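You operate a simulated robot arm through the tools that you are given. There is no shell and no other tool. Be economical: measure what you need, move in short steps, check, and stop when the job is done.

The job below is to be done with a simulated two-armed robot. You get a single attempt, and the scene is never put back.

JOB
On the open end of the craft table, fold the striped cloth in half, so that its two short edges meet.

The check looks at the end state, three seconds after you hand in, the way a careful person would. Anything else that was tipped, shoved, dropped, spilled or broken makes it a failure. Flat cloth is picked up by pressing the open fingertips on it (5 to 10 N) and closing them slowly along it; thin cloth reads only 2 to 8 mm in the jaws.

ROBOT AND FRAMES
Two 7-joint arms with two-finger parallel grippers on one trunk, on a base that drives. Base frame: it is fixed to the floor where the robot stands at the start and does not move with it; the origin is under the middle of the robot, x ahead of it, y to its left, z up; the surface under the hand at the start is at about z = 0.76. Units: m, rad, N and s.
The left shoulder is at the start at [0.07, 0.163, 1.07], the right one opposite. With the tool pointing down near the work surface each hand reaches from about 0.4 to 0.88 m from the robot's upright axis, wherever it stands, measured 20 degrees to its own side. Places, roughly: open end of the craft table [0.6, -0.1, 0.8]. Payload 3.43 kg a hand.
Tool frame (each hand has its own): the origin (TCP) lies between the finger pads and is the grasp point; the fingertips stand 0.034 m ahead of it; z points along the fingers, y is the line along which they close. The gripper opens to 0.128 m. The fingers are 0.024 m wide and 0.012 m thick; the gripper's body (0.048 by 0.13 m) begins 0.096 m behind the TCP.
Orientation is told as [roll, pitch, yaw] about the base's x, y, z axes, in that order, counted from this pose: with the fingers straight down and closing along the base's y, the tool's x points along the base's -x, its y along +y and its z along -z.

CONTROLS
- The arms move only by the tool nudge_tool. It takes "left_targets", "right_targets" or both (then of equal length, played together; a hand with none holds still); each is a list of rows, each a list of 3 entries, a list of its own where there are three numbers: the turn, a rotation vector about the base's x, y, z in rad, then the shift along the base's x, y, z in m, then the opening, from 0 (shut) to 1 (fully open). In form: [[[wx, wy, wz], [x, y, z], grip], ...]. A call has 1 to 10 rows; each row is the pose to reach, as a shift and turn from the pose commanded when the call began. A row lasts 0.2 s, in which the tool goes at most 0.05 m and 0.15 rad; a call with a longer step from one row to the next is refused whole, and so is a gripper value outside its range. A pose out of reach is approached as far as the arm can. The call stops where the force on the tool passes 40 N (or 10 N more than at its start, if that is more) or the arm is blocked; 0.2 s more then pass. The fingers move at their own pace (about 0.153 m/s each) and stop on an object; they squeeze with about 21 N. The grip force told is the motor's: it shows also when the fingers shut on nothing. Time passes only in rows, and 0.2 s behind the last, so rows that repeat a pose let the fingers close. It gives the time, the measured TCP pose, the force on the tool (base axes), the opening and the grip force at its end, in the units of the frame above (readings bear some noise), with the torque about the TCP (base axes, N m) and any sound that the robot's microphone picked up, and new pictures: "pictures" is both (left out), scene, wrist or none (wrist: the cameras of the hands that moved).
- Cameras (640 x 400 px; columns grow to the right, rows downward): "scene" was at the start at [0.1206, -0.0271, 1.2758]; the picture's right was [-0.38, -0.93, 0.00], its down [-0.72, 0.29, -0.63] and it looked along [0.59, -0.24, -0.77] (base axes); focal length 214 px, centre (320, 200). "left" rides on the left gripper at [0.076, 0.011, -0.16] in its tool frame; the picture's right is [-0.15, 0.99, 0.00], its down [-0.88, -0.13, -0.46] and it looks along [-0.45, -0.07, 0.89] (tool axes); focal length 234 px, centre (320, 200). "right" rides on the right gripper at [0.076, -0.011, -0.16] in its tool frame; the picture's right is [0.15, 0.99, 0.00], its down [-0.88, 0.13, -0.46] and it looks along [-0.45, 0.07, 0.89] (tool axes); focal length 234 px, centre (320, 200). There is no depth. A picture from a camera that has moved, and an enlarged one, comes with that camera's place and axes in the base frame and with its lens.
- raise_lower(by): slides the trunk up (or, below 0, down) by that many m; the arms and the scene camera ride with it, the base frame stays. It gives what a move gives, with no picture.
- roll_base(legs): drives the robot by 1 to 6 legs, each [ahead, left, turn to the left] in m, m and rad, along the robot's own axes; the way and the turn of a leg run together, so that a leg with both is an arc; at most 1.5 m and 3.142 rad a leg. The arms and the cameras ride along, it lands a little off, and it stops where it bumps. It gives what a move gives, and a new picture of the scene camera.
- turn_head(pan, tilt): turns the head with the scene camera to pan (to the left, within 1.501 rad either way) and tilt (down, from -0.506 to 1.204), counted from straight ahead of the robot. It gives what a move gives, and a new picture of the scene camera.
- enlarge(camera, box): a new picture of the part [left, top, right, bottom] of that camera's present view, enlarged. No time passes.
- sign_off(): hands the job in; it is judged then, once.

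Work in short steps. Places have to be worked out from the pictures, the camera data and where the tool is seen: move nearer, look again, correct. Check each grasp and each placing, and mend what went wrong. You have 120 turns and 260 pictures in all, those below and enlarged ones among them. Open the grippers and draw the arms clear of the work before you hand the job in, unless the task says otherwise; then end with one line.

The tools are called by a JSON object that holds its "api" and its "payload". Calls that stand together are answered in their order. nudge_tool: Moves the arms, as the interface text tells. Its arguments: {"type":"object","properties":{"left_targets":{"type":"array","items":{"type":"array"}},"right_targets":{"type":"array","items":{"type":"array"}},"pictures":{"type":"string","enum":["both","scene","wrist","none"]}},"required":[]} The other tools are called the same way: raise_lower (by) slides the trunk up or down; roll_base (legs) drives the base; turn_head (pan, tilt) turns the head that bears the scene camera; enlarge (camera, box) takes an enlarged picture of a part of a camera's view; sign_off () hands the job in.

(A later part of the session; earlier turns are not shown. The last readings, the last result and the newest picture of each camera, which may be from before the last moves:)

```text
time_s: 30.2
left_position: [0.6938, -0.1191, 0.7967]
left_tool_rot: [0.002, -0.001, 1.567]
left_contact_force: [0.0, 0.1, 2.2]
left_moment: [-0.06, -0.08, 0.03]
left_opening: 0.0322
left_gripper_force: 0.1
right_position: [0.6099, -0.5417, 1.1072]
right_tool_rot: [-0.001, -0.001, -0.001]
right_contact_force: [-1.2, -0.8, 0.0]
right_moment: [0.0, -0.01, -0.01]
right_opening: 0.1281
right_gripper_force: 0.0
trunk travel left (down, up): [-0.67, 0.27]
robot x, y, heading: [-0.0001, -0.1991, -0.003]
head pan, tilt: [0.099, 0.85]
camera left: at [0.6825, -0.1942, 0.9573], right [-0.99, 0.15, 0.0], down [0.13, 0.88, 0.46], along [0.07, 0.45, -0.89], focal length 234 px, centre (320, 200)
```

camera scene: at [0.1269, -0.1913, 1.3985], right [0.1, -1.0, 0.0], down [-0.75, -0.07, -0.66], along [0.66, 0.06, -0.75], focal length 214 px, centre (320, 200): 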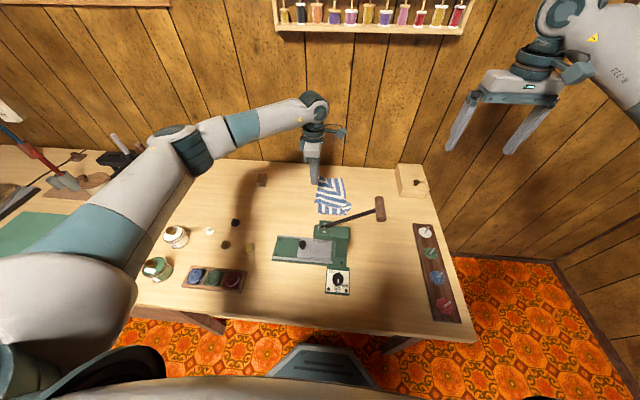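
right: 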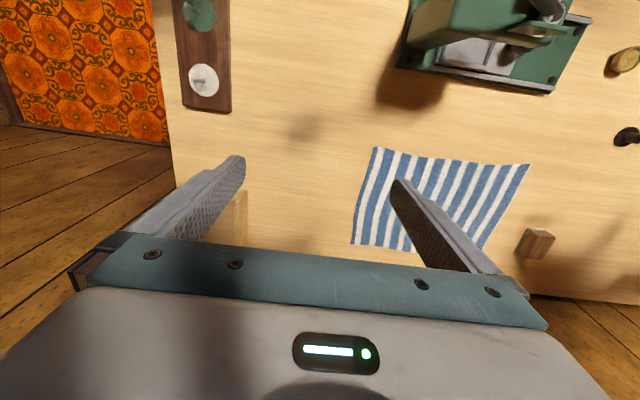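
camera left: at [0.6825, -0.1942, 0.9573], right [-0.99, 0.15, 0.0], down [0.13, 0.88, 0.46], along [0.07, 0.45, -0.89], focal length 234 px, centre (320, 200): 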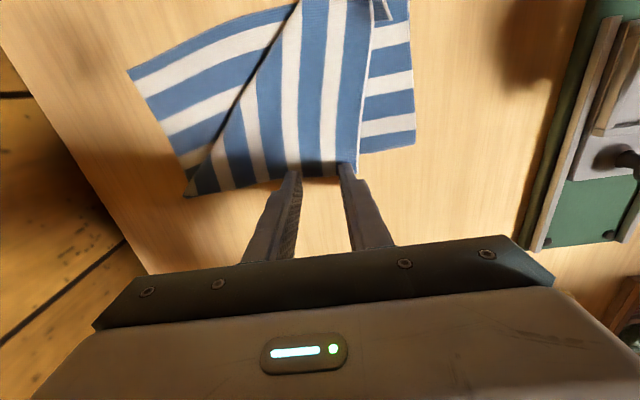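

The fingers sit just inside the edge, next to A. I'll press 1 mm more, close, and lift a bit.

{"api": "nudge_tool", "payload": {"left_targets": [[[0, 0, 0], [0, 0, -0.0012], 0.25], [[0, 0, 0], [0, 0, -0.0012], 0.2], [[0, 0, 0], [0, 0, -0.0012], 0.15], [[0, 0, 0], [0, 0, -0.0012], 0.1], [[0, 0, 0], [0, 0, -0.0012], 0.05], [[0, 0, 0], [0, 0, -0.0012], 0.0], [[0, 0, 0], [0, 0, -0.0012], 0.0], [[0, 0, 0], [0, 0, -0.0012], 0.0], [[0, 0, 0], [0.0, 0, 0.02], 0.0], [[0, 0, 0], [0.005, 0, 0.04], 0.0]], "pictures": "wrist"}}

```text
time_s: 32.4
left_position: [0.6975, -0.1194, 0.8368]
left_tool_rot: [0.003, -0.001, 1.567]
left_contact_force: [-0.5, 0.7, -0.1]
left_moment: [-0.01, -0.05, 0.0]
left_opening: 0.0021
left_gripper_force: 21.1
right_position: [0.6093, -0.5423, 1.1069]
right_tool_rot: [0.002, 0.0, -0.002]
right_contact_force: [-0.4, -0.4, -0.5]
right_moment: [0.05, 0.02, 0.04]
right_opening: 0.1282
right_gripper_force: 0.0
trunk travel left (down, up): [-0.67, 0.27]
robot x, y, heading: [-0.0002, -0.2036, -0.006]
head pan, tilt: [0.099, 0.85]
camera left: at [0.6877, -0.1944, 0.998], right [-0.99, 0.15, 0.0], down [0.14, 0.88, 0.46], along [0.07, 0.45, -0.89], focal length 234 px, centre (320, 200)
```

left: 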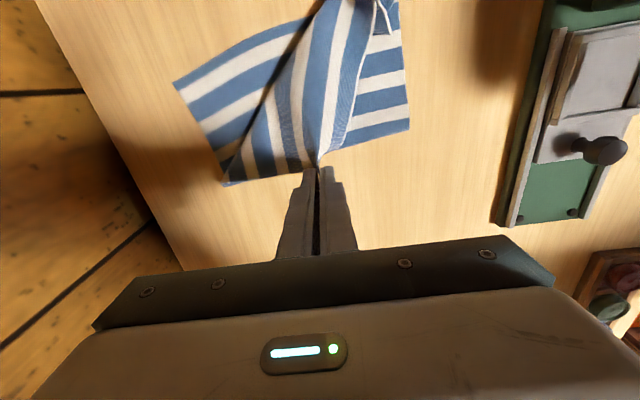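

Held at 2.1 mm. I'll swing it to the B side, (.81,-.20), while turning yaw back to 0.

{"api": "nudge_tool", "payload": {"left_targets": [[[0, 0, -0.15], [0.01, -0.002, 0.01], 0.0], [[0, 0, -0.3], [0.022, -0.006, 0.02], 0.0], [[0, 0, -0.45], [0.035, -0.012, 0.025], 0.0], [[0, 0, -0.6], [0.048, -0.02, 0.025], 0.0], [[0, 0, -0.75], [0.062, -0.03, 0.025], 0.0], [[0, 0, -0.9], [0.075, -0.04, 0.025], 0.0], [[0, 0, -1.05], [0.086, -0.05, 0.025], 0.0], [[0, 0, -1.2], [0.096, -0.06, 0.02], 0.0], [[0, 0, -1.35], [0.105, -0.07, 0.015], 0.0], [[0, 0, -1.5], [0.112, -0.08, 0.01], 0.0]]}}

{"api": "enlarge", "payload": {"camera": "scene", "box": [240, 150, 400, 250]}}

```text
time_s: 34.6
left_position: [0.7938, -0.1932, 0.8473]
left_tool_rot: [0.0, 0.0, 0.064]
left_contact_force: [1.1, -0.5, 0.1]
left_moment: [0.03, -0.01, 0.0]
left_opening: 0.0022
left_gripper_force: 21.6
left hand out of reach, approached as far as the arm can: row 9, 10
right_position: [0.6107, -0.5412, 1.1071]
right_tool_rot: [-0.002, 0.0, -0.003]
right_contact_force: [0.0, -0.5, -0.2]
right_moment: [-0.03, 0.03, 0.0]
right_opening: 0.1279
right_gripper_force: 0.1
trunk travel left (down, up): [-0.67, 0.27]
robot x, y, heading: [-0.0039, -0.1989, -0.007]
head pan, tilt: [0.099, 0.85]
camera scene: at [0.1276, -0.1919, 1.3984], right [0.1, -1.0, 0.0], down [-0.75, -0.07, -0.66], along [0.66, 0.06, -0.75], focal length 214 px, centre (320, 200)
camera left: at [0.7189, -0.185, 1.0077], right [0.08, 1.0, 0.0], down [0.89, -0.07, 0.46], along [0.45, -0.04, -0.89], focal length 234 px, centre (320, 200)
```

scene: 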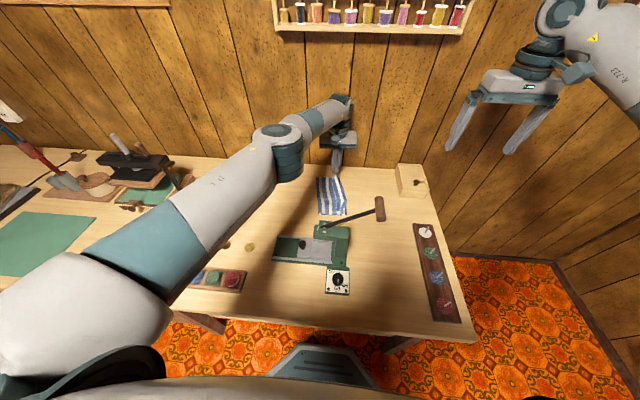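
left: 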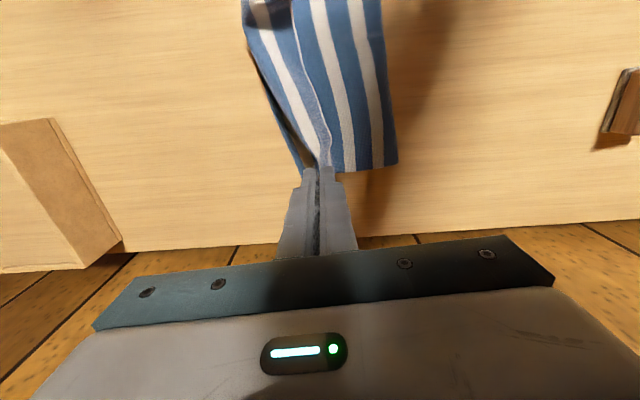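

```text
4.00 times, centred on (320, 200) of scene
camera zoom: at [0.1276, -0.1919, 1.3984], right [0.1, -1.0, 0.0], down [-0.75, -0.07, -0.66], along [0.66, 0.06, -0.75], focal length 858 px, centre (320, 200)
```

zoom: 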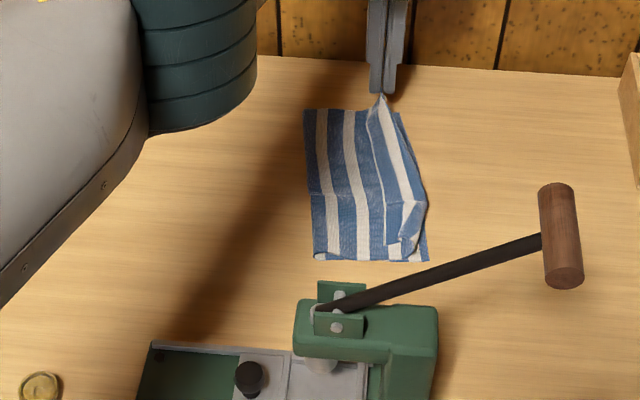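

A is swinging nicely into place, but the reach stops at x .794 and I want about .812. The base front is clear of the table legs, so I'll creep forward 2 cm.

{"api": "roll_base", "payload": {"legs": [[0.02, 0, 0]]}}

{"api": "enlarge", "payload": {"camera": "scene", "box": [240, 150, 400, 250]}}

{"api": "enlarge", "payload": {"camera": "left", "box": [160, 0, 480, 200]}}

```text
time_s: 35.4
left_position: [0.8125, -0.1941, 0.8499]
left_tool_rot: [-0.002, -0.003, 0.065]
left_contact_force: [-0.1, -0.1, 0.4]
left_moment: [0.0, -0.07, 0.03]
left_opening: 0.0017
left_gripper_force: 21.1
right_position: [0.6278, -0.5429, 1.1082]
right_tool_rot: [-0.001, -0.003, -0.002]
right_contact_force: [-0.1, -0.1, -0.3]
right_moment: [0.0, -0.01, -0.04]
right_opening: 0.1279
right_gripper_force: 0.1
trunk travel left (down, up): [-0.67, 0.27]
robot x, y, heading: [0.0204, -0.1968, -0.005]
head pan, tilt: [0.099, 0.85]
camera scene: at [0.1437, -0.193, 1.3989], right [0.1, -1.0, 0.0], down [-0.75, -0.07, -0.66], along [0.66, 0.06, -0.75], focal length 214 px, centre (320, 200)
```

scene: 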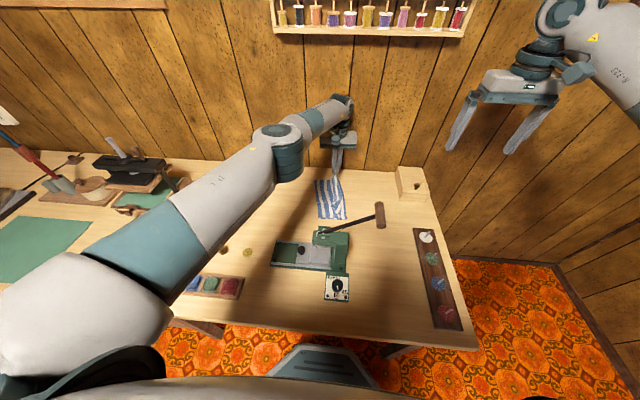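

```text
4.00 times, centred on (320, 200) of scene
camera zoom: at [0.1437, -0.193, 1.3989], right [0.1, -1.0, 0.0], down [-0.75, -0.07, -0.66], along [0.66, 0.06, -0.75], focal length 858 px, centre (320, 200)
```

zoom: 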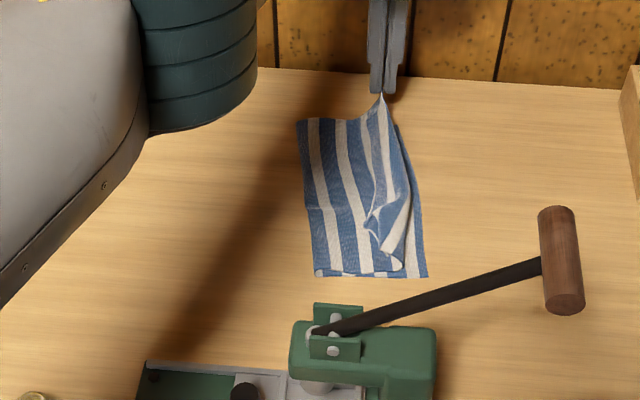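

```text
2.00 times, centred on (320, 100) of left
camera zoom: at [0.7359, -0.1869, 1.0101], right [0.08, 1.0, 0.0], down [0.89, -0.07, 0.46], along [0.46, -0.04, -0.89], focal length 468 px, centre (320, 400)
```

zoom: 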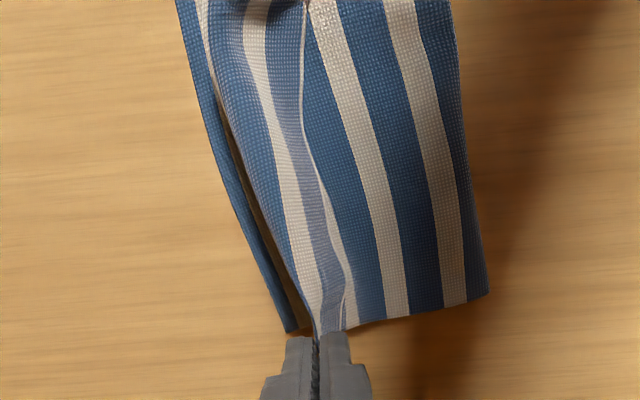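

The top layer's free edge (white line) is still rolled back toward +y, as a flap about 3–4 cm wide. I'll set A down here, release, and then flip that flap from its edge.

{"api": "nudge_tool", "payload": {"left_targets": [[[0, 0, 0], [0, -0.005, -0.02], 0.0], [[0, 0, 0], [0, -0.008, -0.045], 0.0], [[0, 0, 0], [0, -0.008, -0.048], 0.08], [[0, 0, 0], [0, -0.008, -0.048], 0.2], [[0, 0, 0], [0, -0.008, -0.03], 0.25], [[0, 0, 0], [-0.005, -0.008, 0.01], 0.25], [[0, 0, 0], [-0.03, -0.008, 0.05], 0.25], [[0, 0, 0], [-0.06, 0.01, 0.09], 0.25]]}}

{"api": "enlarge", "payload": {"camera": "left", "box": [160, 0, 480, 200]}}

{"api": "enlarge", "payload": {"camera": "scene", "box": [240, 150, 400, 250]}}

```text
refused: row 8 steps farther than a row can; nothing moved
```

```text
2.00 times, centred on (320, 100) of left
camera zoom: at [0.7359, -0.1869, 1.0101], right [0.08, 1.0, 0.0], down [0.89, -0.07, 0.46], along [0.46, -0.04, -0.89], focal length 468 px, centre (320, 400)
```

zoom: 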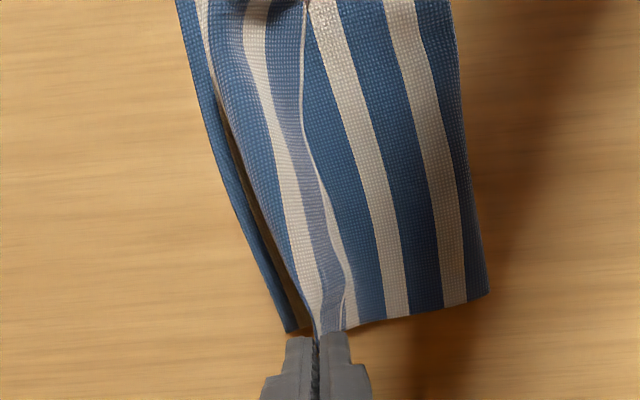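

```text
4.00 times, centred on (320, 200) of scene
camera zoom: at [0.1437, -0.193, 1.3989], right [0.1, -1.0, 0.0], down [-0.75, -0.07, -0.66], along [0.66, 0.06, -0.75], focal length 858 px, centre (320, 200)
```

zoom: 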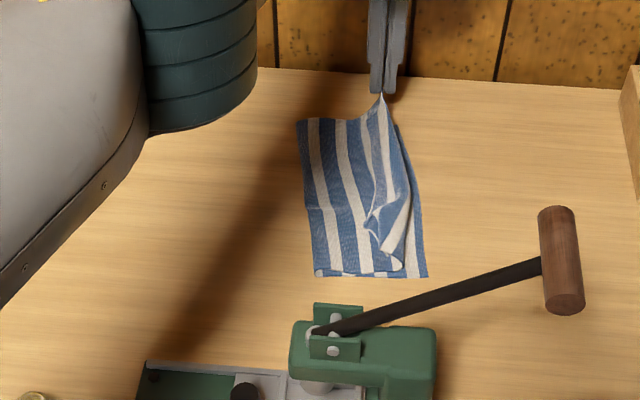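

One step was too long. I'm resending with shorter retreat steps.

{"api": "nudge_tool", "payload": {"left_targets": [[[0, 0, 0], [0, -0.005, -0.02], 0.0], [[0, 0, 0], [0, -0.008, -0.045], 0.0], [[0, 0, 0], [0, -0.008, -0.048], 0.08], [[0, 0, 0], [0, -0.008, -0.048], 0.2], [[0, 0, 0], [0, -0.008, -0.03], 0.25], [[0, 0, 0], [-0.005, -0.008, 0.01], 0.25], [[0, 0, 0], [-0.03, -0.004, 0.04], 0.25], [[0, 0, 0], [-0.05, 0.004, 0.07], 0.25]]}}

{"api": "enlarge", "payload": {"camera": "left", "box": [160, 0, 480, 200]}}

{"api": "enlarge", "payload": {"camera": "scene", "box": [240, 150, 400, 250]}}

```text
time_s: 37.2
left_position: [0.7636, -0.1894, 0.9168]
left_tool_rot: [0.001, 0.0, 0.066]
left_contact_force: [-0.1, 0.5, -0.6]
left_moment: [-0.01, 0.01, 0.0]
left_opening: 0.0317
left_gripper_force: 0.0
left hand out of reach, approached as far as the arm can: row 1, 2, 3, 4, 5
right_position: [0.6281, -0.5426, 1.1081]
right_tool_rot: [-0.001, -0.002, -0.002]
right_contact_force: [-0.3, 0.0, 0.4]
right_moment: [-0.03, -0.04, -0.03]
right_opening: 0.1283
right_gripper_force: 0.1
trunk travel left (down, up): [-0.67, 0.27]
robot x, y, heading: [0.017, -0.2006, -0.004]
head pan, tilt: [0.099, 0.85]
camera scene: at [0.1461, -0.1927, 1.3985], right [0.1, -1.0, 0.0], down [-0.75, -0.07, -0.66], along [0.66, 0.06, -0.75], focal length 214 px, centre (320, 200)
camera left: at [0.6868, -0.182, 1.078], right [0.08, 1.0, 0.0], down [0.89, -0.07, 0.46], along [0.45, -0.04, -0.89], focal length 234 px, centre (320, 200)
```

scene: 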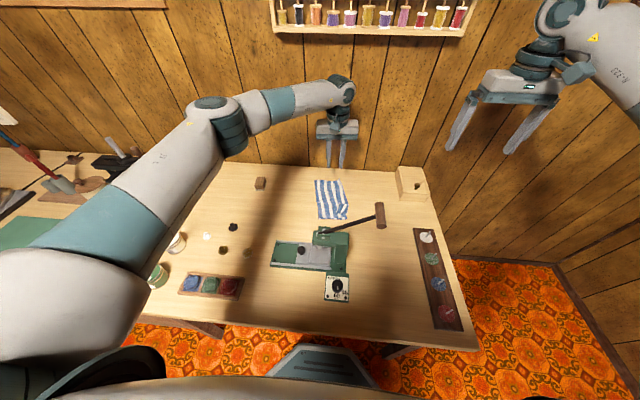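
left: 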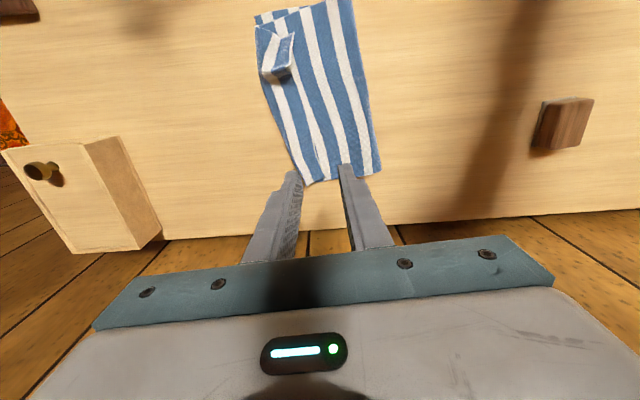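

```text
2.00 times, centred on (320, 100) of left
camera zoom: at [0.6868, -0.182, 1.078], right [0.08, 1.0, 0.0], down [0.89, -0.07, 0.46], along [0.45, -0.04, -0.89], focal length 468 px, centre (320, 400)
```

zoom: 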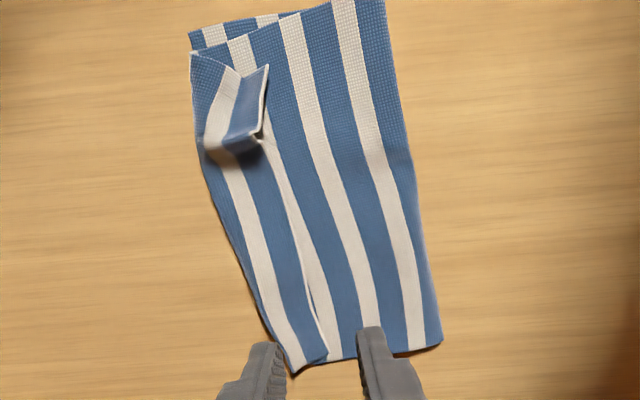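

```text
4.00 times, centred on (320, 200) of scene
camera zoom: at [0.1461, -0.1927, 1.3985], right [0.1, -1.0, 0.0], down [-0.75, -0.07, -0.66], along [0.66, 0.06, -0.75], focal length 858 px, centre (320, 200)
```

zoom: 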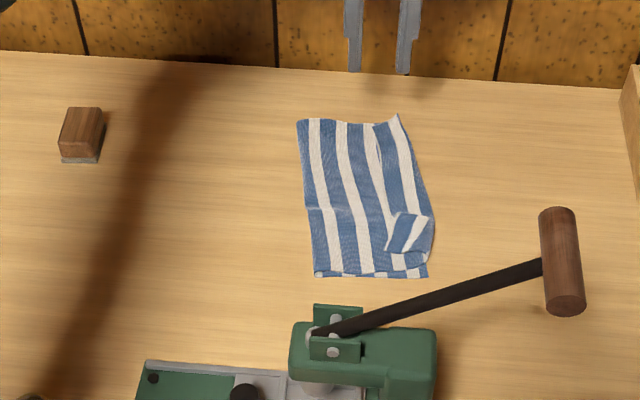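

The cloth is now folded, but with a 3.5 cm flap along the -y edge turned back on top, and corner D is standing up at about (.67,-.216). I'll turn the hand to yaw 1.57 again and look closely from the -y side.

{"api": "nudge_tool", "payload": {"left_targets": [[[0, 0, 0.15], [-0.01, 0.005, 0.01], 0.25], [[0, 0, 0.3], [-0.02, 0.01, 0.015], 0.25], [[0, 0, 0.45], [-0.03, 0.01, 0.015], 0.25], [[0, 0, 0.6], [-0.04, 0.01, 0.015], 0.25], [[0, 0, 0.75], [-0.05, 0.01, 0.015], 0.25], [[0, 0, 0.9], [-0.06, 0.01, 0.015], 0.25], [[0, 0, 1.05], [-0.07, 0.01, 0.015], 0.25], [[0, 0, 1.2], [-0.08, 0.01, 0.015], 0.25], [[0, 0, 1.35], [-0.085, 0.01, 0.0], 0.25], [[0, 0, 1.5], [-0.09, 0.01, -0.01], 0.25]], "pictures": "wrist"}}

{"api": "enlarge", "payload": {"camera": "left", "box": [160, 0, 480, 200]}}

```text
time_s: 39.4
left_position: [0.6737, -0.1796, 0.9066]
left_tool_rot: [0.0, 0.0, 1.567]
left_contact_force: [0.4, 0.0, -1.3]
left_moment: [-0.03, 0.02, 0.02]
left_opening: 0.0319
left_gripper_force: 0.0
right_position: [0.6302, -0.5421, 1.1062]
right_tool_rot: [0.001, 0.001, -0.003]
right_contact_force: [0.5, -0.3, -0.5]
right_moment: [0.01, -0.02, -0.03]
right_opening: 0.1281
right_gripper_force: 0.0
trunk travel left (down, up): [-0.67, 0.27]
robot x, y, heading: [0.0188, -0.1969, -0.007]
head pan, tilt: [0.099, 0.85]
camera left: at [0.6624, -0.2547, 1.068], right [-0.99, 0.15, 0.0], down [0.13, 0.88, 0.46], along [0.07, 0.45, -0.89], focal length 234 px, centre (320, 200)
```

left: 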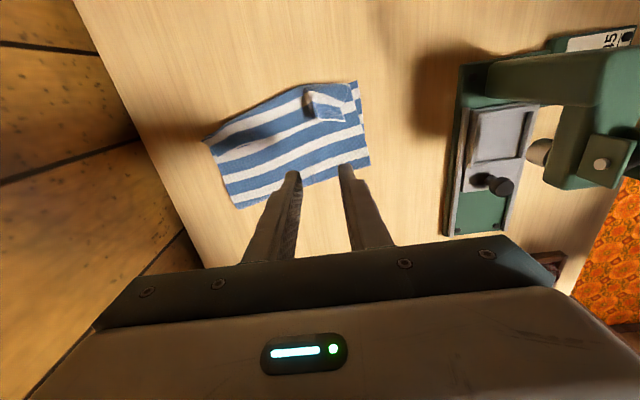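

```text
2.00 times, centred on (320, 100) of left
camera zoom: at [0.6624, -0.2547, 1.068], right [-0.99, 0.15, 0.0], down [0.13, 0.88, 0.46], along [0.07, 0.45, -0.89], focal length 468 px, centre (320, 400)
```

zoom: 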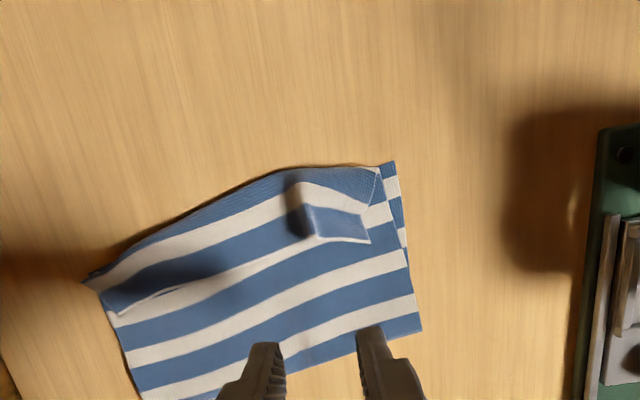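

The ridge left by my earlier pinch stands at x≈.675, y -.217 to -.244 on the flap, which makes a good handle. I'll approach with the tool tilted -0.5 (leaning to +y), so I can later roll it over through a large angle.

{"api": "nudge_tool", "payload": {"left_targets": [[[-0.13, 0, 0], [-0.002, -0.005, -0.01], 0.28], [[-0.26, 0, 0], [-0.003, -0.012, -0.025], 0.28], [[-0.39, 0, 0], [-0.003, -0.02, -0.045], 0.28], [[-0.5, 0, 0], [-0.003, -0.026, -0.07], 0.28]]}}

{"api": "enlarge", "payload": {"camera": "left", "box": [160, 0, 480, 200]}}

{"api": "enlarge", "payload": {"camera": "scene", "box": [270, 150, 390, 225]}}

```text
time_s: 40.4
left_position: [0.6732, -0.2064, 0.8401]
left_tool_rot: [-0.004, 0.503, 1.564]
left_contact_force: [0.4, -0.7, 0.3]
left_moment: [-0.02, -0.03, -0.02]
left_opening: 0.0356
left_gripper_force: 0.0
right_position: [0.6303, -0.5429, 1.108]
right_tool_rot: [0.001, 0.001, -0.003]
right_contact_force: [0.6, -0.4, -0.4]
right_moment: [-0.04, 0.03, 0.0]
right_opening: 0.1281
right_gripper_force: 0.2
trunk travel left (down, up): [-0.67, 0.27]
robot x, y, heading: [0.0192, -0.202, -0.005]
head pan, tilt: [0.099, 0.85]
camera scene: at [0.1476, -0.192, 1.3984], right [0.1, -1.0, 0.0], down [-0.75, -0.07, -0.66], along [0.66, 0.06, -0.75], focal length 214 px, centre (320, 200)
camera left: at [0.6613, -0.1947, 1.0164], right [-0.99, 0.13, -0.07], down [0.14, 0.99, -0.02], along [0.07, -0.03, -1.0], focal length 234 px, centre (320, 200)
```

scene: 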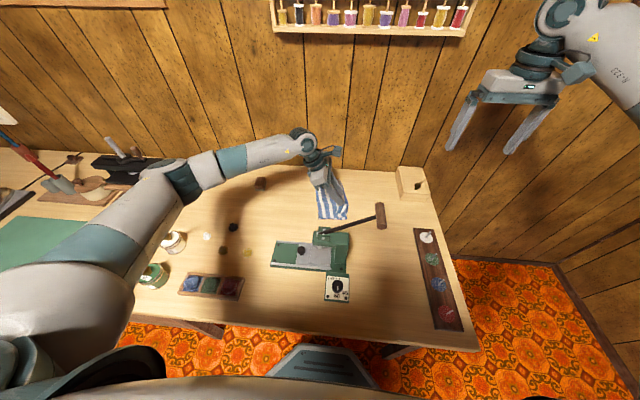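
left: 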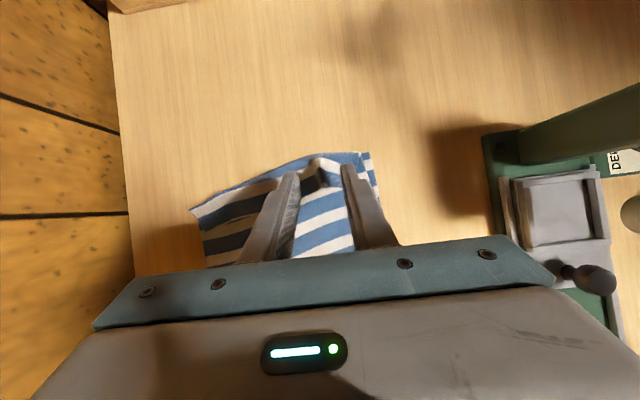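

```text
2.00 times, centred on (320, 100) of left
camera zoom: at [0.6613, -0.1947, 1.0164], right [-0.99, 0.13, -0.07], down [0.14, 0.99, -0.02], along [0.07, -0.03, -1.0], focal length 468 px, centre (320, 400)
```

zoom: 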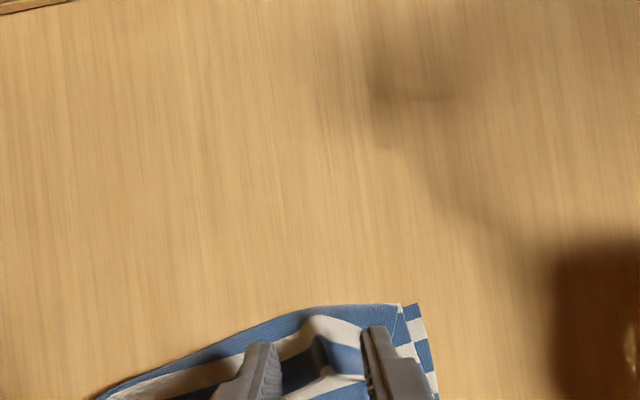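

```text
5.33 times, centred on (330, 188) of scene
camera zoom: at [0.1476, -0.192, 1.3984], right [0.1, -1.0, 0.0], down [-0.75, -0.07, -0.66], along [0.66, 0.06, -0.75], focal length 1144 px, centre (267, 267)
```

zoom: 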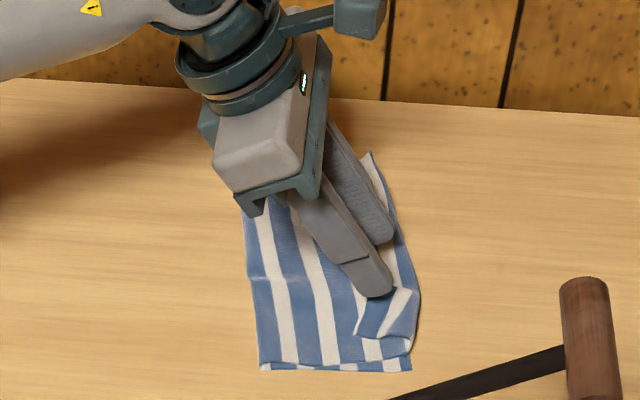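

The ridge appears to lie between the fingers. I'll lower to TCP z≈.807 and look before closing.

{"api": "nudge_tool", "payload": {"left_targets": [[[0, 0, 0], [0, 0, -0.015], 0.28], [[0, 0, 0], [0, 0, -0.03], 0.28], [[0, 0, 0], [0, 0, -0.034], 0.28]], "pictures": "none"}}

{"api": "enlarge", "payload": {"camera": "left", "box": [200, 120, 440, 270]}}

{"api": "enlarge", "payload": {"camera": "scene", "box": [290, 160, 370, 220]}}

```text
time_s: 41.2
left_position: [0.6703, -0.2067, 0.8043]
left_tool_rot: [-0.006, 0.5, 1.566]
left_contact_force: [0.0, 0.3, -0.4]
left_moment: [-0.02, 0.0, -0.01]
left_opening: 0.0359
left_gripper_force: 0.0
right_position: [0.6301, -0.5419, 1.1075]
right_tool_rot: [0.0, 0.001, -0.004]
right_contact_force: [0.7, 0.9, 0.4]
right_moment: [-0.01, 0.01, -0.01]
right_opening: 0.1279
right_gripper_force: 0.0
trunk travel left (down, up): [-0.67, 0.27]
robot x, y, heading: [0.0237, -0.202, -0.006]
head pan, tilt: [0.099, 0.85]
```

```text
2.67 times, centred on (320, 195) of left
camera zoom: at [0.6596, -0.1955, 0.9808], right [-0.99, 0.13, -0.07], down [0.14, 0.99, -0.02], along [0.07, -0.03, -1.0], focal length 624 px, centre (320, 213)
```

zoom: 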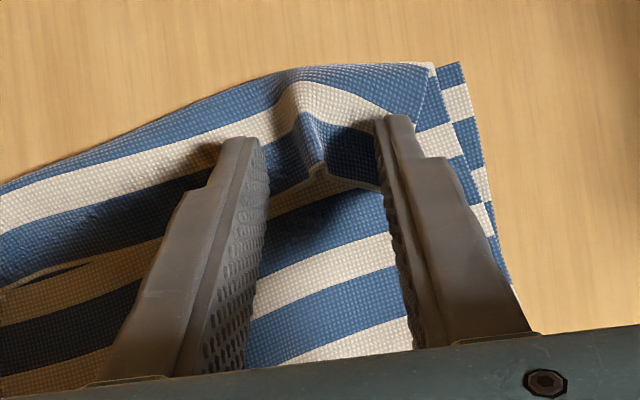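

```text
6.67 times, centred on (330, 190) of scene
camera zoom: at [0.147, -0.193, 1.3984], right [0.1, -1.0, 0.0], down [-0.75, -0.07, -0.66], along [0.66, 0.06, -0.75], focal length 1430 px, centre (253, 267)
```

zoom: 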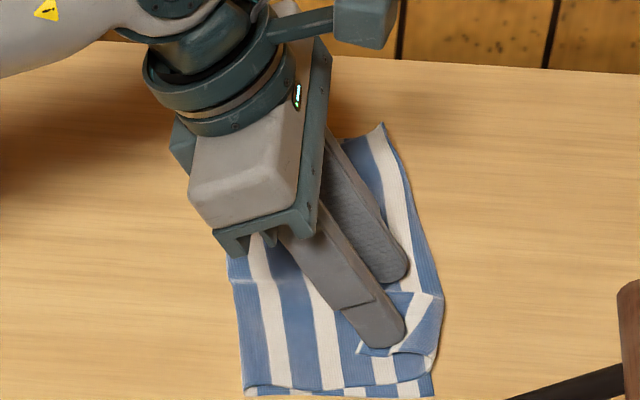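

The ridge end is squarely between the fingertips. I'll move 2 mm lower and 3 mm toward -y, then close and lift slightly.

{"api": "nudge_tool", "payload": {"left_targets": [[[0, 0, 0], [0, -0.003, -0.002], 0.28], [[0, 0, 0], [0, -0.003, -0.002], 0.2], [[0, 0, 0], [0, -0.003, -0.002], 0.1], [[0, 0, 0], [0, -0.003, -0.002], 0.0], [[0, 0, 0], [0, -0.003, -0.002], 0.0], [[0, 0, 0], [0, -0.003, -0.002], 0.0], [[0, 0, 0], [0, -0.003, 0.008], 0.0], [[0, 0, 0], [0, -0.003, 0.02], 0.0]], "pictures": "none"}}

{"api": "enlarge", "payload": {"camera": "left", "box": [200, 120, 440, 270]}}

{"api": "enlarge", "payload": {"camera": "scene", "box": [290, 160, 370, 220]}}

```text
time_s: 43.0
left_position: [0.6704, -0.2098, 0.8231]
left_tool_rot: [-0.004, 0.498, 1.563]
left_contact_force: [0.9, -0.2, -0.2]
left_moment: [-0.02, 0.0, -0.01]
left_opening: 0.0023
left_gripper_force: 21.0
right_position: [0.6301, -0.543, 1.1075]
right_tool_rot: [0.001, -0.003, -0.003]
right_contact_force: [0.5, -0.1, -0.5]
right_moment: [-0.02, 0.01, -0.03]
right_opening: 0.1283
right_gripper_force: 0.0
trunk travel left (down, up): [-0.67, 0.27]
robot x, y, heading: [0.0216, -0.2046, -0.004]
head pan, tilt: [0.099, 0.85]
```

```text
2.67 times, centred on (320, 195) of left
camera zoom: at [0.66, -0.1982, 1.0008], right [-0.99, 0.13, -0.07], down [0.14, 0.99, -0.02], along [0.07, -0.03, -1.0], focal length 624 px, centre (320, 213)
```

zoom: 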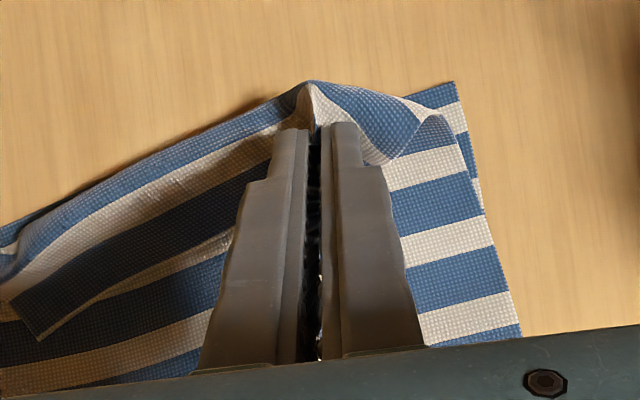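

```text
6.67 times, centred on (330, 190) of scene
camera zoom: at [0.147, -0.193, 1.3984], right [0.1, -1.0, 0.0], down [-0.75, -0.07, -0.66], along [0.66, 0.06, -0.75], focal length 1430 px, centre (253, 267)
```

zoom: 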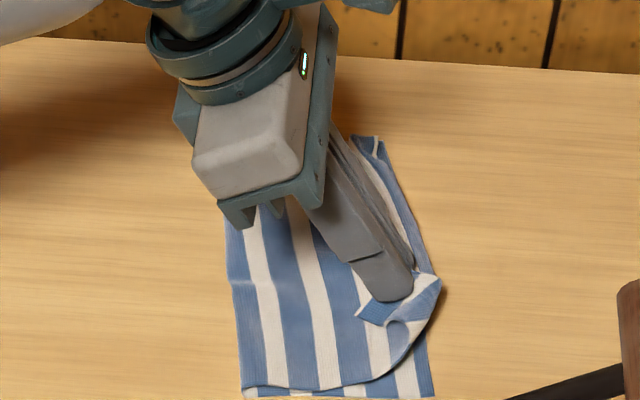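

Only the flap is held. Now I'll roll it over: lift, rotate through to +0.7 tilt, and carry the edge outward past the -y edge.

{"api": "nudge_tool", "payload": {"left_targets": [[[0.15, 0, 0], [-0.001, -0.0065, 0.021], 0.0], [[0.3, 0, 0], [-0.003, -0.0154, 0.035], 0.0], [[0.45, 0, 0], [-0.005, -0.0265, 0.041], 0.0], [[0.6, 0, 0], [-0.007, -0.0386, 0.041], 0.0], [[0.75, 0, 0], [-0.009, -0.0506, 0.035], 0.0], [[0.9, 0, 0], [-0.01, -0.0614, 0.023], 0.0], [[1.05, 0, 0], [-0.011, -0.07, 0.009], 0.0], [[1.2, 0, 0], [-0.012, -0.076, -0.002], 0.0]]}}

{"api": "enlarge", "payload": {"camera": "left", "box": [160, 50, 480, 250]}}

{"api": "enlarge", "payload": {"camera": "scene", "box": [290, 160, 370, 220]}}

```text
time_s: 44.8
left_position: [0.6617, -0.2868, 0.8274]
left_tool_rot: [-0.003, -0.622, 1.557]
left_contact_force: [0.6, 0.5, 1.0]
left_moment: [-0.01, 0.0, 0.04]
left_opening: 0.0027
left_gripper_force: 20.8
left hand out of reach, approached as far as the arm can: row 8
right_position: [0.6302, -0.5432, 1.107]
right_tool_rot: [0.002, 0.0, -0.003]
right_contact_force: [-0.1, 0.3, 1.0]
right_moment: [0.01, -0.01, -0.02]
right_opening: 0.128
right_gripper_force: 0.1
trunk travel left (down, up): [-0.67, 0.27]
robot x, y, heading: [0.018, -0.2041, -0.004]
head pan, tilt: [0.099, 0.85]
camera scene: at [0.1472, -0.1929, 1.3985], right [0.1, -1.0, 0.0], down [-0.75, -0.07, -0.66], along [0.66, 0.06, -0.75], focal length 214 px, centre (320, 200)
camera left: at [0.6475, -0.4397, 0.9148], right [-0.99, 0.14, 0.08], down [0.13, 0.45, 0.88], along [0.08, 0.88, -0.46], focal length 234 px, centre (320, 200)
```

scene: 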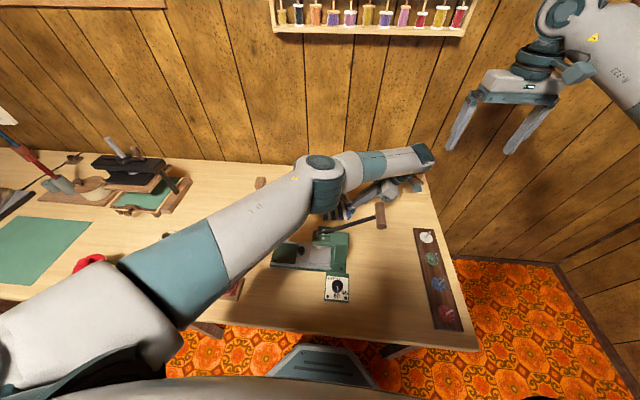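
left: 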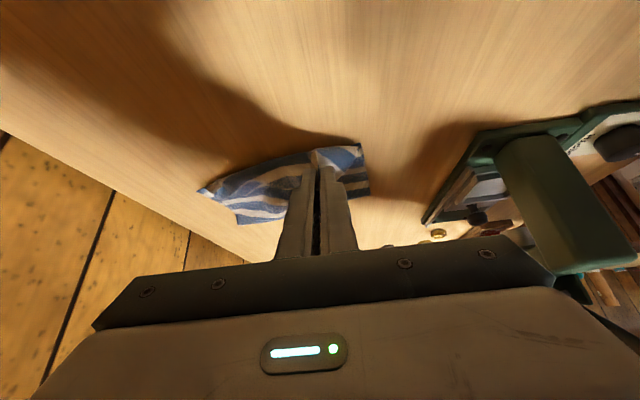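

```text
2.00 times, centred on (320, 150) of left
camera zoom: at [0.6475, -0.4397, 0.9148], right [-0.99, 0.14, 0.08], down [0.13, 0.45, 0.88], along [0.08, 0.88, -0.46], focal length 468 px, centre (320, 300)
```

zoom: 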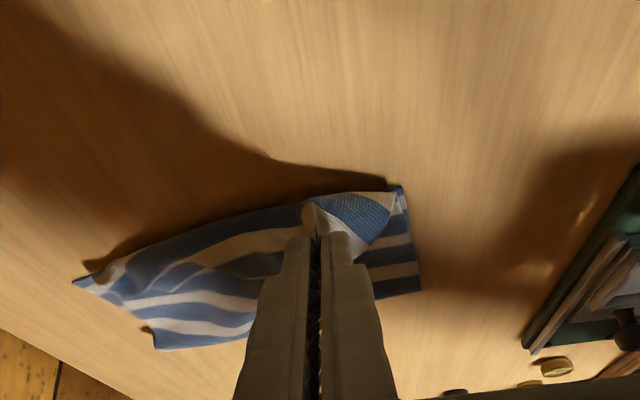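

```text
6.67 times, centred on (330, 190) of scene
camera zoom: at [0.1472, -0.1929, 1.3985], right [0.1, -1.0, 0.0], down [-0.75, -0.07, -0.66], along [0.66, 0.06, -0.75], focal length 1430 px, centre (253, 267)
```

zoom: 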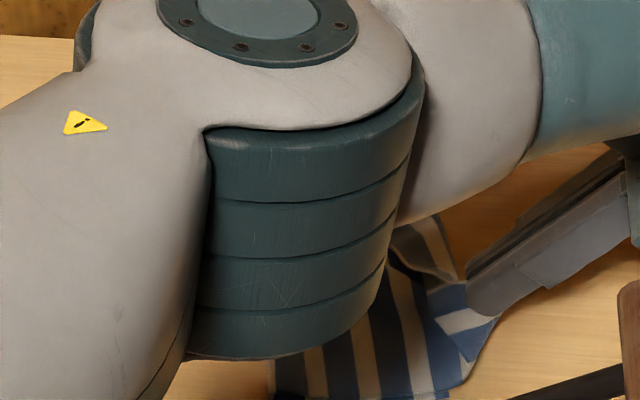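

The patch isn't past the point of rolling flat yet, and the arm is near its limit. The top layer still has slack, so I'll shift the base 5 cm right to pull the edge outward until taut.

{"api": "roll_base", "payload": {"legs": [[0, -0.045, 0]]}}

{"api": "enlarge", "payload": {"camera": "left", "box": [160, 50, 480, 250]}}

{"api": "enlarge", "payload": {"camera": "scene", "box": [270, 150, 390, 225]}}

```text
time_s: 45.7
left_position: [0.6613, -0.3283, 0.8293]
left_tool_rot: [-0.004, -0.621, 1.558]
left_contact_force: [0.2, 0.0, -0.2]
left_moment: [-0.01, -0.02, 0.0]
left_opening: 0.0027
left_gripper_force: 21.5
right_position: [0.6301, -0.5854, 1.1076]
right_tool_rot: [-0.002, 0.0, -0.002]
right_contact_force: [0.3, -0.2, -0.6]
right_moment: [-0.01, -0.01, 0.04]
right_opening: 0.128
right_gripper_force: 0.0
trunk travel left (down, up): [-0.67, 0.27]
robot x, y, heading: [0.019, -0.2491, -0.005]
head pan, tilt: [0.099, 0.85]
camera scene: at [0.1467, -0.2357, 1.3985], right [0.1, -1.0, 0.0], down [-0.75, -0.07, -0.66], along [0.66, 0.06, -0.75], focal length 214 px, centre (320, 200)
```

scene: 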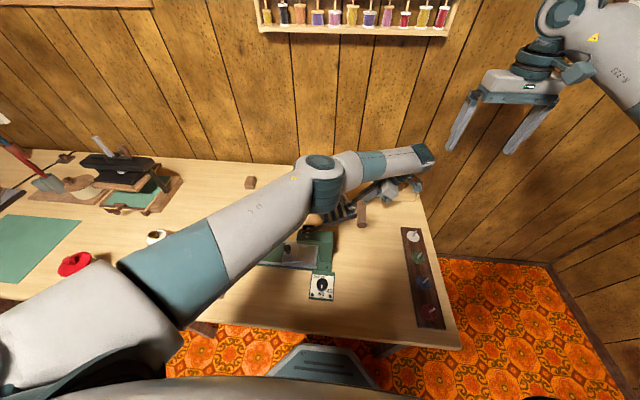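

```text
2.00 times, centred on (320, 150) of left
camera zoom: at [0.6477, -0.4821, 0.9153], right [-0.99, 0.13, 0.08], down [0.13, 0.45, 0.88], along [0.08, 0.88, -0.46], focal length 468 px, centre (320, 300)
```

zoom: 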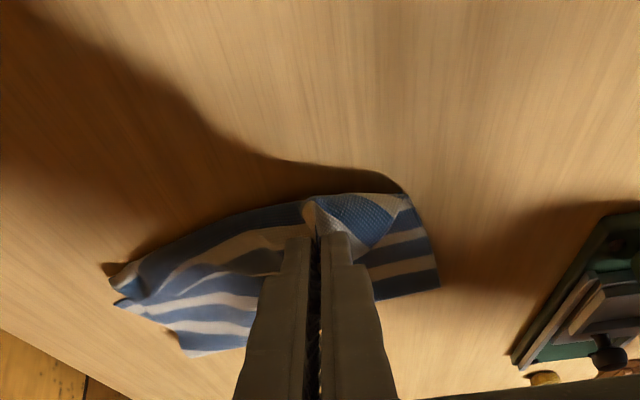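

```text
5.33 times, centred on (330, 188) of scene
camera zoom: at [0.1467, -0.2357, 1.3985], right [0.1, -1.0, 0.0], down [-0.75, -0.07, -0.66], along [0.66, 0.06, -0.75], focal length 1144 px, centre (267, 267)
```

zoom: 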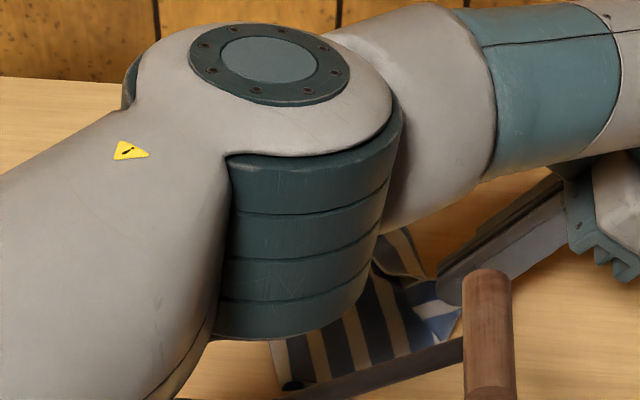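

The whole folded cloth slid about 4.5 cm, which is harmless. I'll lift D high instead so gravity unrolls the flap, then lay it down in an arc.

{"api": "nudge_tool", "payload": {"left_targets": [[[0, 0, 0], [-0.002, 0.008, 0.025], 0.0], [[0, 0, 0], [-0.004, 0.016, 0.05], 0.0], [[0, 0, 0], [-0.006, 0.024, 0.075], 0.0], [[0, 0, 0], [-0.008, 0.03, 0.1], 0.0]]}}

{"api": "enlarge", "payload": {"camera": "left", "box": [160, 50, 480, 250]}}

{"api": "enlarge", "payload": {"camera": "scene", "box": [270, 150, 390, 225]}}

```text
time_s: 46.7
left_position: [0.6523, -0.2991, 0.9275]
left_tool_rot: [-0.005, -0.622, 1.558]
left_contact_force: [-1.2, -0.3, -0.1]
left_moment: [-0.03, -0.01, 0.01]
left_opening: 0.0028
left_gripper_force: 20.5
right_position: [0.6303, -0.5856, 1.1076]
right_tool_rot: [0.0, -0.001, -0.001]
right_contact_force: [0.3, 0.2, 0.3]
right_moment: [-0.05, 0.0, 0.0]
right_opening: 0.128
right_gripper_force: 0.1
trunk travel left (down, up): [-0.67, 0.27]
robot x, y, heading: [0.0164, -0.2449, -0.002]
head pan, tilt: [0.099, 0.85]
camera scene: at [0.1463, -0.2361, 1.3984], right [0.1, -1.0, 0.0], down [-0.75, -0.07, -0.66], along [0.66, 0.06, -0.75], focal length 214 px, centre (320, 200)
camera left: at [0.6381, -0.4525, 1.0147], right [-0.99, 0.14, 0.08], down [0.13, 0.45, 0.88], along [0.08, 0.88, -0.46], focal length 234 px, centre (320, 200)
```

scene: 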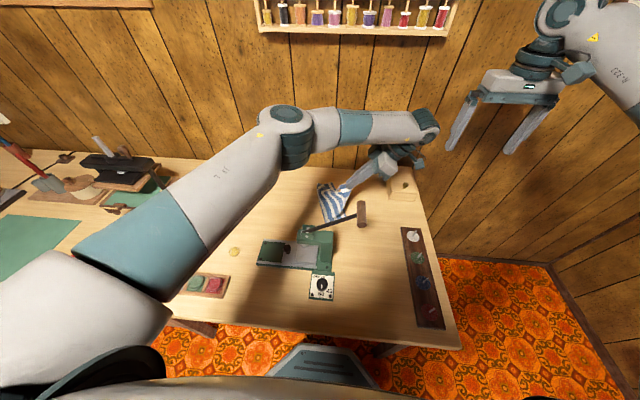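
left: 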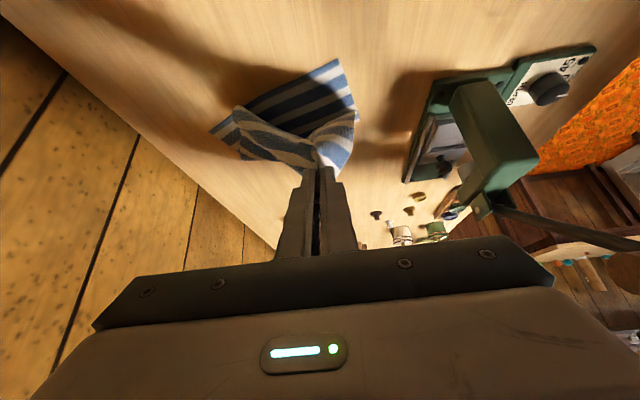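

```text
2.00 times, centred on (320, 150) of left
camera zoom: at [0.6381, -0.4525, 1.0147], right [-0.99, 0.14, 0.08], down [0.13, 0.45, 0.88], along [0.08, 0.88, -0.46], focal length 468 px, centre (320, 300)
```

zoom: 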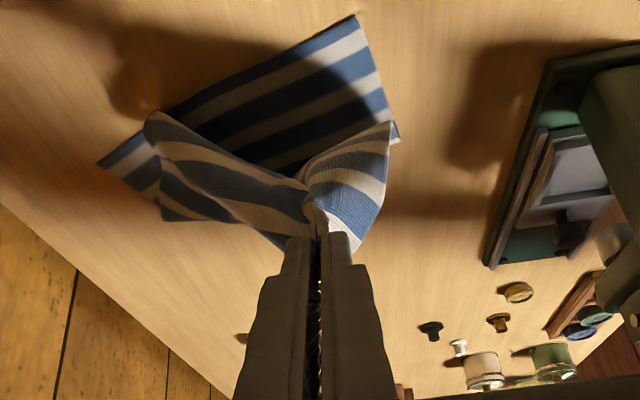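

```text
5.33 times, centred on (330, 188) of scene
camera zoom: at [0.1463, -0.2361, 1.3984], right [0.1, -1.0, 0.0], down [-0.75, -0.07, -0.66], along [0.66, 0.06, -0.75], focal length 1144 px, centre (267, 267)
```

zoom: 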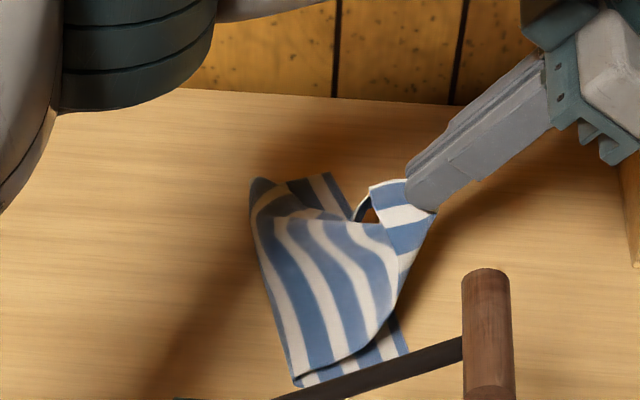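

D's region is unrolled when lifted, but the left arm is badly placed for finishing toward -y because of its elbow over the lever. I'll lay D down here, then use the right arm on the -y side with the left free to pin. First I'll lower and release.

{"api": "nudge_tool", "payload": {"left_targets": [[[0, 0, 0], [0, -0.02, -0.03], 0.0], [[0, 0, 0], [0, -0.03, -0.06], 0.0], [[0, 0, 0], [0, -0.034, -0.085], 0.0], [[0, 0, 0], [0, -0.034, -0.1], 0.0], [[0, 0, 0], [0, -0.034, -0.105], 0.3], [[0, 0, 0], [0, -0.034, -0.105], 0.3], [[0, 0, 0], [0, -0.034, -0.08], 0.3], [[0, 0, 0], [0, -0.034, -0.04], 0.3], [[0, 0, 0], [0, -0.02, 0.0], 0.3], [[0, 0, 0], [0, 0.01, 0.03], 0.3]], "pictures": "none"}}

{"api": "nudge_tool", "payload": {"left_targets": [[[-0.1, 0, 0], [0, 0.03, 0.01], 0.3], [[-0.2, 0, 0], [0, 0.07, 0.02], 0.3], [[-0.3, 0, 0], [0, 0.11, 0.03], 0.3], [[-0.4, 0, 0], [0, 0.15, 0.03], 0.3], [[-0.5, 0, 0], [0, 0.19, 0.03], 0.3], [[-0.62, 0, 0], [0, 0.23, 0.03], 0.3], [[-0.62, 0, 0], [0, 0.27, 0.03], 0.3], [[-0.62, 0, 0], [0, 0.31, 0.03], 0.3], [[-0.62, 0, 0], [0, 0.35, 0.03], 0.3]], "pictures": "scene"}}

{"api": "enlarge", "payload": {"camera": "scene", "box": [270, 160, 390, 235]}}

```text
time_s: 48.9
left_position: [0.6533, -0.2887, 0.9586]
left_tool_rot: [-0.003, -0.62, 1.558]
left_contact_force: [-0.2, 0.3, 0.2]
left_moment: [0.03, -0.01, 0.0]
left_opening: 0.0383
left_gripper_force: 0.0
right_position: [0.631, -0.585, 1.1076]
right_tool_rot: [-0.001, -0.001, -0.002]
right_contact_force: [0.6, 1.4, 0.2]
right_moment: [-0.06, -0.01, 0.01]
right_opening: 0.1281
right_gripper_force: 0.1
trunk travel left (down, up): [-0.67, 0.27]
robot x, y, heading: [0.0198, -0.244, 0.001]
head pan, tilt: [0.099, 0.85]
```

```text
time_s: 50.9
left_position: [0.6548, 0.0633, 0.9869]
left_tool_rot: [-0.011, -0.001, 1.559]
left_contact_force: [0.0, 0.8, 0.4]
left_moment: [-0.04, 0.01, 0.03]
left_opening: 0.0384
left_gripper_force: 0.0
right_position: [0.6297, -0.5847, 1.1073]
right_tool_rot: [-0.001, -0.002, -0.003]
right_contact_force: [-0.4, -0.4, -0.7]
right_moment: [-0.02, 0.0, -0.02]
right_opening: 0.1278
right_gripper_force: 0.0
trunk travel left (down, up): [-0.67, 0.27]
robot x, y, heading: [0.0205, -0.2463, -0.001]
head pan, tilt: [0.099, 0.85]
camera scene: at [0.1466, -0.2354, 1.3985], right [0.1, -1.0, 0.0], down [-0.75, -0.07, -0.66], along [0.66, 0.06, -0.75], focal length 214 px, centre (320, 200)
```

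scene: 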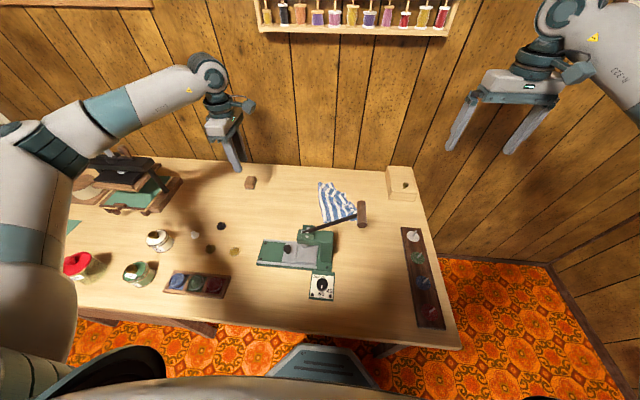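

```text
5.33 times, centred on (330, 198) of scene
camera zoom: at [0.1466, -0.2354, 1.3985], right [0.1, -1.0, 0.0], down [-0.75, -0.07, -0.66], along [0.66, 0.06, -0.75], focal length 1144 px, centre (267, 213)
```

zoom: 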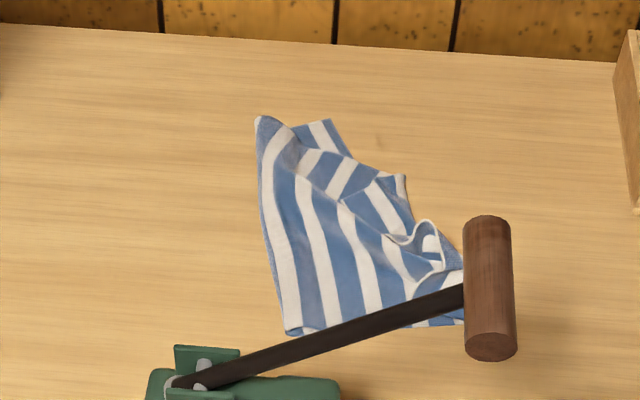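

Much of the edge is now unrolled. I'll check with the right wrist camera.

{"api": "enlarge", "payload": {"camera": "right", "box": [320, 60, 640, 260]}}

```text
2.00 times, centred on (480, 160) of right
camera zoom: at [0.5545, -0.5964, 1.2674], right [-0.15, 0.99, 0.0], down [0.88, 0.13, 0.46], along [0.45, 0.07, -0.89], focal length 468 px, centre (0, 280)
```

zoom: 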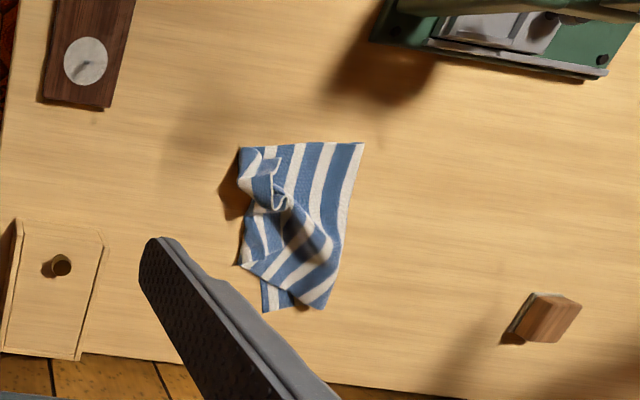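

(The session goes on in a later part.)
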